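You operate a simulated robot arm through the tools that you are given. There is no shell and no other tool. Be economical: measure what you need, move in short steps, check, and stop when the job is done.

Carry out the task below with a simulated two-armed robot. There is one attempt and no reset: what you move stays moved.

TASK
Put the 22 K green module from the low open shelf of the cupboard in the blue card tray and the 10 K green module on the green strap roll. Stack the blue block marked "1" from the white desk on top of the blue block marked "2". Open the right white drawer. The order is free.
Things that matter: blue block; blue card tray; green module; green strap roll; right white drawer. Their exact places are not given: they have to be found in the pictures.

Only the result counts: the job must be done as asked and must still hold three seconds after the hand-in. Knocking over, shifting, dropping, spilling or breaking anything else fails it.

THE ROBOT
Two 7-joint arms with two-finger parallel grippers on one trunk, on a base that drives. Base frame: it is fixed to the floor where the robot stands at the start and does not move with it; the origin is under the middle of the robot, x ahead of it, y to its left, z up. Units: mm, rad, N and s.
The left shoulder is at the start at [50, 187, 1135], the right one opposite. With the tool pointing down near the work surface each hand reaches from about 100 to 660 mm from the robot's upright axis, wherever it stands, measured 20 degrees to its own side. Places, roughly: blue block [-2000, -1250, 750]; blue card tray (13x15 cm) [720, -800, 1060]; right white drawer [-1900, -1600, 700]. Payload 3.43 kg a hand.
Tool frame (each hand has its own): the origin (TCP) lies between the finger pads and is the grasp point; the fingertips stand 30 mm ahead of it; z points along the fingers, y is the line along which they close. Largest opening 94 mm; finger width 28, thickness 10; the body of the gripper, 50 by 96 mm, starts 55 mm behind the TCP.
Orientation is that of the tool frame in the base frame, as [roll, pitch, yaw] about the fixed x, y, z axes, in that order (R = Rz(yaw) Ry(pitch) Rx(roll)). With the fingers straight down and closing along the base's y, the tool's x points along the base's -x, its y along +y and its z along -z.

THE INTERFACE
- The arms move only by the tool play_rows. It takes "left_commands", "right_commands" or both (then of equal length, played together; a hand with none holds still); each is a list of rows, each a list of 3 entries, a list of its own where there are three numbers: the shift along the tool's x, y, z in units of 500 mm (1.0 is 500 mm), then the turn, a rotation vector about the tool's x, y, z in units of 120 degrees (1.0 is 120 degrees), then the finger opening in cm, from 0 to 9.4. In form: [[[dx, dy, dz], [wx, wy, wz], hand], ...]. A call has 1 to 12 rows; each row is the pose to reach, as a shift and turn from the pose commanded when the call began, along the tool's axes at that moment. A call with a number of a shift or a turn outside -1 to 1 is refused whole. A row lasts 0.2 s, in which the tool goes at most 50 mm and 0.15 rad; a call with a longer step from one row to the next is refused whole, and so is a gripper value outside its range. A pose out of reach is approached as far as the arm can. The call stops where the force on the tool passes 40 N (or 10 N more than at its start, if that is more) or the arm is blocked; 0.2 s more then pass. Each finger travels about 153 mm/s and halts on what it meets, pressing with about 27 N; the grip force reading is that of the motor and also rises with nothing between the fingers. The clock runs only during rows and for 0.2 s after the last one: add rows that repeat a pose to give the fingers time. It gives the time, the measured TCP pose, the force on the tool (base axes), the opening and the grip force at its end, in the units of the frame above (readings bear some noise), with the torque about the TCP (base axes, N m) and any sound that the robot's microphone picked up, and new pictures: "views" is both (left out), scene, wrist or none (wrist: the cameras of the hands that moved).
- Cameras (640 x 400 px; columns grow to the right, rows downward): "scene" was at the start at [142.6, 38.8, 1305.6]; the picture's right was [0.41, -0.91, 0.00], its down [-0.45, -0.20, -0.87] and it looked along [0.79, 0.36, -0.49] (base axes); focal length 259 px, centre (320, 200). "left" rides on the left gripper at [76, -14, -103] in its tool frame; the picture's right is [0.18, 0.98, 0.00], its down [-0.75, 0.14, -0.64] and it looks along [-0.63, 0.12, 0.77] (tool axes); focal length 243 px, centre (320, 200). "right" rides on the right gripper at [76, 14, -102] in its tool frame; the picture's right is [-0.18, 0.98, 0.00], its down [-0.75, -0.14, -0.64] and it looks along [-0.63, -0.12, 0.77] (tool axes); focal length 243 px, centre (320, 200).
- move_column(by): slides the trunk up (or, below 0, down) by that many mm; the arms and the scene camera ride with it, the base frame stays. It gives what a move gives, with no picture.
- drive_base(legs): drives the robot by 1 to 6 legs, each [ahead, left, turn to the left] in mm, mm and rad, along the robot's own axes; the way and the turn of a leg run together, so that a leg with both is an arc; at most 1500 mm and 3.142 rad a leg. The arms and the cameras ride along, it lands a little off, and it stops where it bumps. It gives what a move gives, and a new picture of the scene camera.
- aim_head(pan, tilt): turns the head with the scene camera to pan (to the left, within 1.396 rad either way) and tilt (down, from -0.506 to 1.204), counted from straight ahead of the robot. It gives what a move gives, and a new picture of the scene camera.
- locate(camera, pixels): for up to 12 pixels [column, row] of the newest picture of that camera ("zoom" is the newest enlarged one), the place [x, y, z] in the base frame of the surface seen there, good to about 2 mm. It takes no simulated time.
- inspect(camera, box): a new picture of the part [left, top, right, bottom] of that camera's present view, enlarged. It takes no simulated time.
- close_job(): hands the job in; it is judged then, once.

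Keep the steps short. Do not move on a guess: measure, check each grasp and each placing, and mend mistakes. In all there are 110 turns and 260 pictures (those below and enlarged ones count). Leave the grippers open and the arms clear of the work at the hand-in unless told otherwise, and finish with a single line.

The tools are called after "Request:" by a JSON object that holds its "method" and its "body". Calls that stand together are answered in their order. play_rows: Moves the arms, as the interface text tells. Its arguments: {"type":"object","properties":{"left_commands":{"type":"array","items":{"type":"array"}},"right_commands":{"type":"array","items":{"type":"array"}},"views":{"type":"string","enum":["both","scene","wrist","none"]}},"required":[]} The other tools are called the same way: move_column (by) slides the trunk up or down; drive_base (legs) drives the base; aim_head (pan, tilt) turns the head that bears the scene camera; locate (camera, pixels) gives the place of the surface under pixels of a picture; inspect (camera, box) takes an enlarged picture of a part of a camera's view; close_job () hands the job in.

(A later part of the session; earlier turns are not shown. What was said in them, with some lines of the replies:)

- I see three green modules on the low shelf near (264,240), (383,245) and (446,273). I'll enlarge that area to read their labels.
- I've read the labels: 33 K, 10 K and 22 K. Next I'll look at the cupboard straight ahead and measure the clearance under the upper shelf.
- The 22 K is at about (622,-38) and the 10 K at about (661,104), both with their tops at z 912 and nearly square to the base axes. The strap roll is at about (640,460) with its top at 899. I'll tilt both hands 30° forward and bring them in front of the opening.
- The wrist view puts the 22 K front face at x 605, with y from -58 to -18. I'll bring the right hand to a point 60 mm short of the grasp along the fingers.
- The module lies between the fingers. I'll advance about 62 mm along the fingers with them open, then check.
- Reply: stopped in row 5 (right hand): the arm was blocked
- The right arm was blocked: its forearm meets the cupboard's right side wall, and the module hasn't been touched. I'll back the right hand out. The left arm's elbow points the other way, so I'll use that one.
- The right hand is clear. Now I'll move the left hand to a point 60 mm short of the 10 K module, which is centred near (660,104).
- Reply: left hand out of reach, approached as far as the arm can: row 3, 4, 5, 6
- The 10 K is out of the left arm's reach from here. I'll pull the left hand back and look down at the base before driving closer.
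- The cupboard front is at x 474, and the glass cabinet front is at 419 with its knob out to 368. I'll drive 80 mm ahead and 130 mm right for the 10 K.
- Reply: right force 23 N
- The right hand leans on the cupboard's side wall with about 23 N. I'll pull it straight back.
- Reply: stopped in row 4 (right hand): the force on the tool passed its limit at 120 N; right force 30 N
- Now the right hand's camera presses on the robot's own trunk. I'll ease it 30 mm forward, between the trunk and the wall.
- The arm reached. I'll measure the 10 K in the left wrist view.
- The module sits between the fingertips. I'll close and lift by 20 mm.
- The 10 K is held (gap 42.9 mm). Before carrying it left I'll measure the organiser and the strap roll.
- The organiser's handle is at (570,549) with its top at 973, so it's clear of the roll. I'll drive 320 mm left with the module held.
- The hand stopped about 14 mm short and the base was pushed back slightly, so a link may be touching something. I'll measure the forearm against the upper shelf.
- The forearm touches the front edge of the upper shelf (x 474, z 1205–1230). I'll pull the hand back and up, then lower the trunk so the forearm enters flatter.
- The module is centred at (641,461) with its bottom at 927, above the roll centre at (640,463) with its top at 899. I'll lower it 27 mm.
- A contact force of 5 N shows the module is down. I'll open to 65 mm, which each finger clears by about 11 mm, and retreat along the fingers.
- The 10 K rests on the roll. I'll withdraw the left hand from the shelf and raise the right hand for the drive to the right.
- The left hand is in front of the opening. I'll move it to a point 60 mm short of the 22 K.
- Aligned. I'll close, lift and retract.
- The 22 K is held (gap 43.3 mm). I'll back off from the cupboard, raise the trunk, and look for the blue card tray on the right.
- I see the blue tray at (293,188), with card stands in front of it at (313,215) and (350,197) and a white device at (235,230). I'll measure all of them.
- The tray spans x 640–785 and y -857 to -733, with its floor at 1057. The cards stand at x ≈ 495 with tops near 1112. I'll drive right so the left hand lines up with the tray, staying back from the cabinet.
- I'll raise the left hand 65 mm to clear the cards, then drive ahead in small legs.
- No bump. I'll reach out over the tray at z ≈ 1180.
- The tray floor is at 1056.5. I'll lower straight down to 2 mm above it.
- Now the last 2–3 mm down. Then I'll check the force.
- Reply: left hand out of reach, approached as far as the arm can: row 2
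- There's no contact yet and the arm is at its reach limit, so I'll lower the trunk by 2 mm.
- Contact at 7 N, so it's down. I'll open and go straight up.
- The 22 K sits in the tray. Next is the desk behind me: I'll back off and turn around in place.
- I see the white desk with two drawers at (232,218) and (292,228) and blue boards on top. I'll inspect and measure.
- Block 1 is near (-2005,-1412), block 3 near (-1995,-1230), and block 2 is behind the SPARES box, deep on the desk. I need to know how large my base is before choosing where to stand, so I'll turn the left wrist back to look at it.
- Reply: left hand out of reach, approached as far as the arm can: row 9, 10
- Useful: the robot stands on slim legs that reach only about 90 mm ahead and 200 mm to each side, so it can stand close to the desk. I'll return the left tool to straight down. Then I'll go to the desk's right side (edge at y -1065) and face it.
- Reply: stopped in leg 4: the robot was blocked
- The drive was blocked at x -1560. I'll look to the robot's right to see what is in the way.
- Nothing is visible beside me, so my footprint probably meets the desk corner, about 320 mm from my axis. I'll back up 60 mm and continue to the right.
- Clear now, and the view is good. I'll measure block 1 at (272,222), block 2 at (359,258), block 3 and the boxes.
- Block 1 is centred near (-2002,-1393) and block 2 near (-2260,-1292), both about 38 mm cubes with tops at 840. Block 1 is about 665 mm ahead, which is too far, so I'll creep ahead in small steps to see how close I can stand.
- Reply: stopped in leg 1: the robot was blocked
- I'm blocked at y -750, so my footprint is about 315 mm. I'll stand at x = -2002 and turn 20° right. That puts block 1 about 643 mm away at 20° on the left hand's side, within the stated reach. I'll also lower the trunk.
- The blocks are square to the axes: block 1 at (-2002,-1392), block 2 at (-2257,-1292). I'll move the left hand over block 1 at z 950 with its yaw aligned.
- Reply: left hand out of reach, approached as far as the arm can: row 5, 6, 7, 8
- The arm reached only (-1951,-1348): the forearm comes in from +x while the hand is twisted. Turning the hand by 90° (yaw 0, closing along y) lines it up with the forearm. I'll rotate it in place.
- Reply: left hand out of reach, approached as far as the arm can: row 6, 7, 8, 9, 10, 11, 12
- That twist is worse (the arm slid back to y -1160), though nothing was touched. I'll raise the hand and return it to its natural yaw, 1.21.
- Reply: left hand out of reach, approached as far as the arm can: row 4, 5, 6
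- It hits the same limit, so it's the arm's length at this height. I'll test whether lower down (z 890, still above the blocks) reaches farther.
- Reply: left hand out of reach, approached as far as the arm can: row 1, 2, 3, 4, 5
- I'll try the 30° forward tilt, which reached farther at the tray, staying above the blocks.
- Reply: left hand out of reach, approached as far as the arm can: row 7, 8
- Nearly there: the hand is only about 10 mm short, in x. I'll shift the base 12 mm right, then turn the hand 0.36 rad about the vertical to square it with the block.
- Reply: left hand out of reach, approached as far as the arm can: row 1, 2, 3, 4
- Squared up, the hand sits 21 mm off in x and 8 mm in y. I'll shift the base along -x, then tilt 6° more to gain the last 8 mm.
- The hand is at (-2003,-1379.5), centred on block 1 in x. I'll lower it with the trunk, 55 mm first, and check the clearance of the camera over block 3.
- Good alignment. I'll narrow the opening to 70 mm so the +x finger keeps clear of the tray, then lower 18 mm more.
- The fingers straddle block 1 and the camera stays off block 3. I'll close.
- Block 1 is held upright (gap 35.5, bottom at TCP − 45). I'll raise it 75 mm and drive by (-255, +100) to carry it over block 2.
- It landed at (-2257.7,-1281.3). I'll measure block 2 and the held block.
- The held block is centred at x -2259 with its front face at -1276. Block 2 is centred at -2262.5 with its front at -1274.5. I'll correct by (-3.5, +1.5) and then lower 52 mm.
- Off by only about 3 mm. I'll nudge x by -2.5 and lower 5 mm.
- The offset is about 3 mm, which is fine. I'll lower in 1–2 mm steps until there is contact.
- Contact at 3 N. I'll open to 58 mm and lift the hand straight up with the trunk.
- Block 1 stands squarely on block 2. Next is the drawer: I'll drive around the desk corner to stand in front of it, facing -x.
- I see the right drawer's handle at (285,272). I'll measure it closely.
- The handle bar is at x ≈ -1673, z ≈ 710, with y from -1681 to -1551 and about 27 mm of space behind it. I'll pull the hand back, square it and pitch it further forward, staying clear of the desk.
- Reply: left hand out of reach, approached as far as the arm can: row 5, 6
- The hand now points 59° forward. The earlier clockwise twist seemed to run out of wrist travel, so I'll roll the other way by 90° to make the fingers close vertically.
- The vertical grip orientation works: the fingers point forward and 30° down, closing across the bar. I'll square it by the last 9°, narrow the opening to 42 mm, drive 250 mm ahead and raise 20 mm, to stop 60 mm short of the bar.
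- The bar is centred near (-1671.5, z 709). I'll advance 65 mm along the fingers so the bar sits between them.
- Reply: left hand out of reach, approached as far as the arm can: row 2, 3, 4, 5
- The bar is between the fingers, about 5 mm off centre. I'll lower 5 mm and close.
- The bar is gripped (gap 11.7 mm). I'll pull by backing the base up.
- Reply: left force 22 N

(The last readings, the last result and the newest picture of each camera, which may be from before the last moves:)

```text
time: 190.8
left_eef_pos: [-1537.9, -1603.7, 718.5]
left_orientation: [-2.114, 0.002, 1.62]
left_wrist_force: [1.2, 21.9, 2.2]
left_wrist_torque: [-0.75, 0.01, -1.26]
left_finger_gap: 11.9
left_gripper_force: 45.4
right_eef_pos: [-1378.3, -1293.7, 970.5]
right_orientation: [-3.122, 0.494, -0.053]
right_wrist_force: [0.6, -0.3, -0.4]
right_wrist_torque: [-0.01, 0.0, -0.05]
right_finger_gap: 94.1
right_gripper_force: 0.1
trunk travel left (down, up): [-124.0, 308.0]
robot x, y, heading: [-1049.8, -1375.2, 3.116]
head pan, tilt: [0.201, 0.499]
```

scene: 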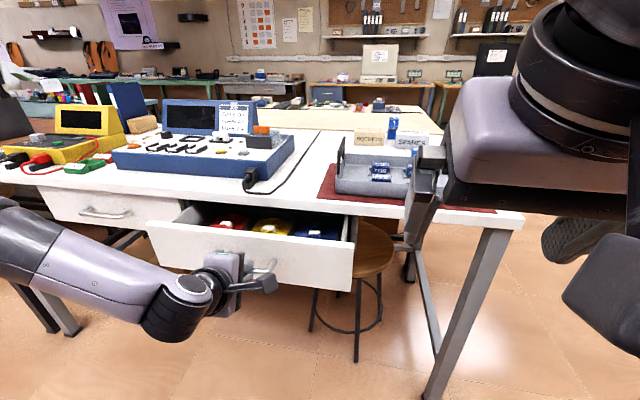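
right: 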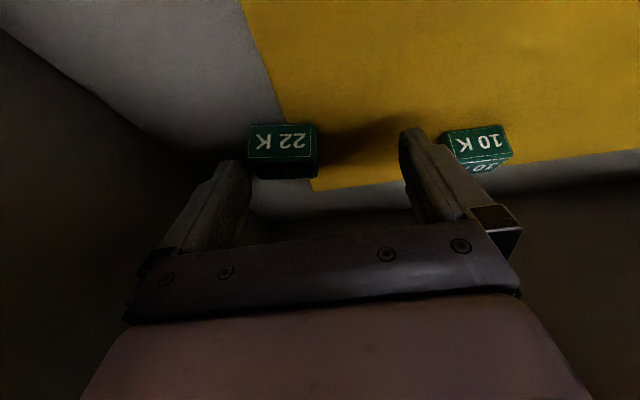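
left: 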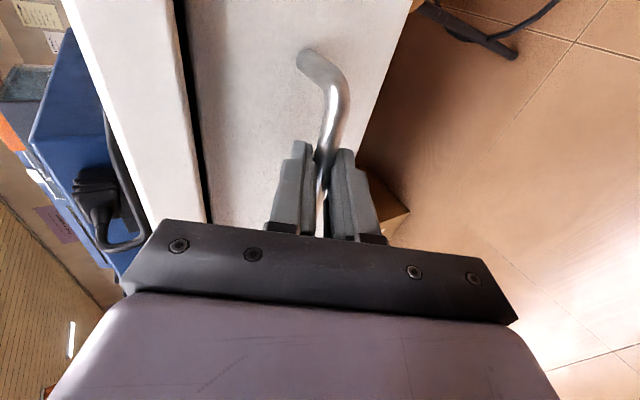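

The drawer is open by 120 mm. I'll pull another 100 mm with a small correction for the sideways force.

Request:
{"method": "drive_base", "body": {"legs": [[-50, -3, 0], [-50, -2, 0]]}}

```text
time: 192.2
left_eef_pos: [-1439.5, -1603.7, 718.5]
left_orientation: [-2.11, 0.002, 1.624]
left_wrist_force: [1.0, -18.8, 7.8]
left_wrist_torque: [-0.96, 0.08, -0.83]
left_finger_gap: 12.0
left_gripper_force: 44.7
right_eef_pos: [-1279.6, -1291.9, 971.9]
right_orientation: [-3.119, 0.496, -0.053]
right_wrist_force: [0.1, -0.5, -0.1]
right_wrist_torque: [-0.01, -0.01, 0.01]
right_finger_gap: 93.8
right_gripper_force: 0.0
trunk travel left (down, up): [-124.0, 308.0]
robot x, y, heading: [-952.0, -1371.2, 3.119]
head pan, tilt: [0.201, 0.499]
```

scene: 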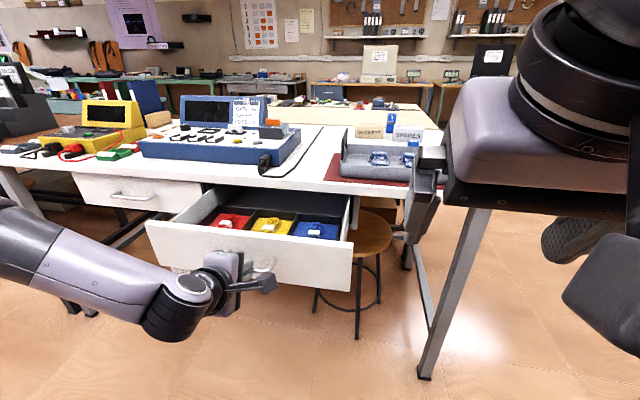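

The drawer is open by 220 mm. I'll pull 50 mm more to be safe.

Request:
{"method": "drive_base", "body": {"legs": [[-50, 1, 0]]}}

```text
time: 193.1
left_eef_pos: [-1390.6, -1603.1, 718.8]
left_orientation: [-2.113, 0.002, 1.621]
left_wrist_force: [0.0, 6.1, -0.9]
left_wrist_torque: [-1.05, -0.03, -0.73]
left_finger_gap: 11.8
left_gripper_force: 44.7
right_eef_pos: [-1228.9, -1293.5, 971.5]
right_orientation: [-3.122, 0.494, -0.054]
right_wrist_force: [0.1, 0.8, -0.6]
right_wrist_torque: [-0.02, 0.01, -0.01]
right_finger_gap: 94.1
right_gripper_force: 0.1
trunk travel left (down, up): [-124.0, 308.0]
robot x, y, heading: [-897.8, -1373.1, 3.123]
head pan, tilt: [0.201, 0.499]
```

scene: 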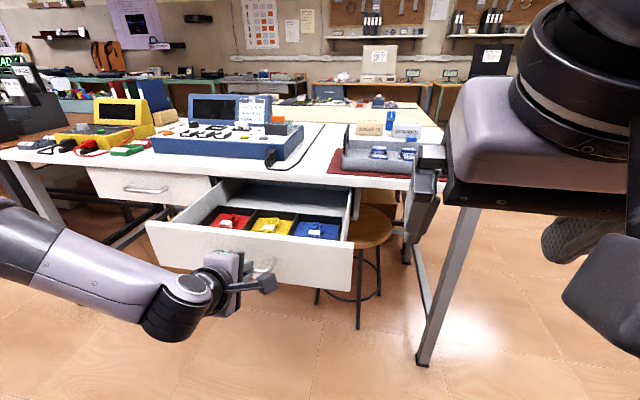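

Open by 270 mm. I'll release the bar and retreat along the fingers, then back the base away.

Request:
{"method": "play_rows", "body": {"left_commands": [[[0, 0, 0], [0, 0, 0], 3.0], [[0, 0, 0], [0, 0, 0], 4.2], [[0, 0, 0], [0, 0, 0], 4.2], [[0, 0, -0.05], [0, 0, 0], 4.2], [[0, 0, -0.1], [0, 0, 0], 4.2], [[0, 0, -0.15], [0, 0, 0], 4.2], [[0, 0, -0.15], [0, 0, 0], 9.4], [[0, 0, -0.15], [0, 0, 0], 9.4]], "views": "wrist"}}

Request:
{"method": "drive_base", "body": {"legs": [[-200, 0, 0]]}}

Request:
{"method": "inspect", "body": {"camera": "scene", "box": [100, 80, 452, 300]}}

```text
time: 194.9
left_eef_pos: [-1328.5, -1599.7, 755.7]
left_orientation: [-2.112, 0.002, 1.621]
left_wrist_force: [0.3, 0.7, 0.4]
left_wrist_torque: [0.02, -0.02, -0.01]
left_finger_gap: 93.8
left_gripper_force: 0.1
right_eef_pos: [-1229.7, -1293.6, 970.2]
right_orientation: [-3.12, 0.493, -0.054]
right_wrist_force: [0.2, 0.1, -0.2]
right_wrist_torque: [-0.03, 0.02, 0.0]
right_finger_gap: 93.9
right_gripper_force: 0.2
trunk travel left (down, up): [-124.0, 308.0]
robot x, y, heading: [-899.7, -1376.1, 3.121]
head pan, tilt: [0.201, 0.499]
```

left: 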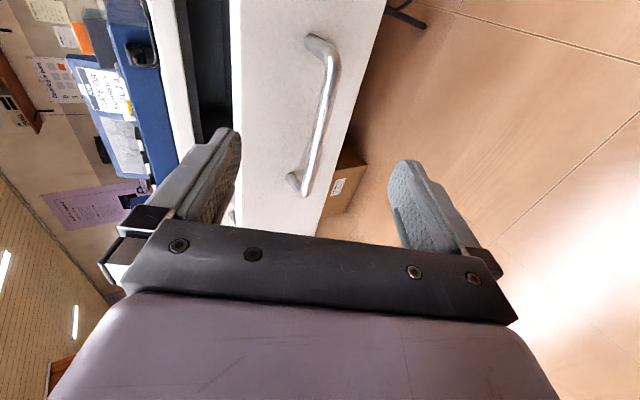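

```text
time: 196.5
left_eef_pos: [-1132.0, -1605.7, 757.5]
left_orientation: [-2.113, 0.001, 1.621]
left_wrist_force: [0.2, -0.4, -0.3]
left_wrist_torque: [0.02, 0.02, 0.01]
left_finger_gap: 94.0
left_gripper_force: 0.0
right_eef_pos: [-1031.7, -1296.6, 971.0]
right_orientation: [-3.122, 0.494, -0.053]
right_wrist_force: [0.0, -0.3, 0.0]
right_wrist_torque: [0.0, 0.0, -0.01]
right_finger_gap: 94.1
right_gripper_force: 0.0
trunk travel left (down, up): [-124.0, 308.0]
robot x, y, heading: [-701.4, -1375.9, 3.123]
head pan, tilt: [0.201, 0.499]
```

scene: 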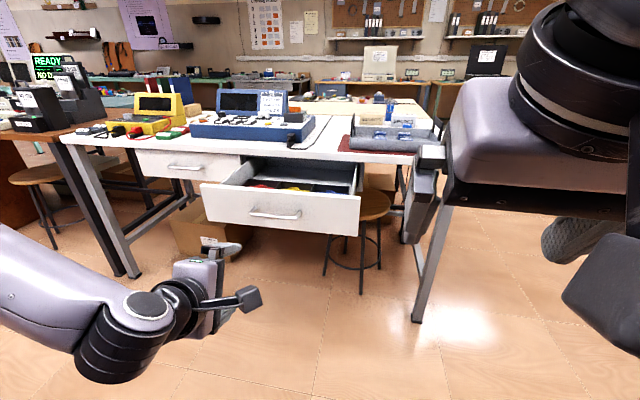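

```text
1.82 times, centred on (276, 190) of scene
```

zoom: 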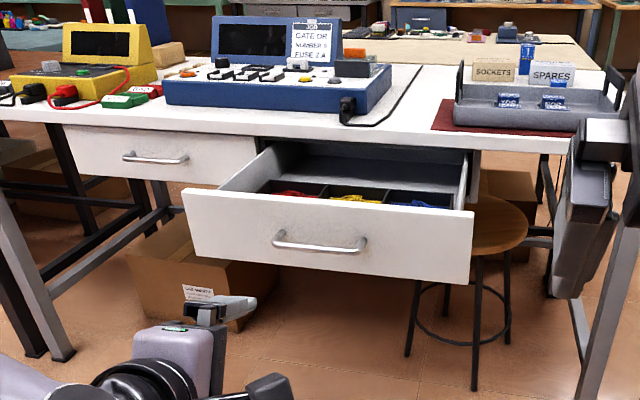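

The drawer is open, the stack still stands behind the SPARES box, both modules were checked in place, and the grippers are open and clear. I'll hand in.

Request:
{"method": "close_job", "body": {}}

```text
The job is handed in.
```

The 22 K module is in the blue tray, the 10 K module is on the green strap roll, block 1 is stacked on block 2, the right white drawer is open about 270 mm, and the job is handed in.
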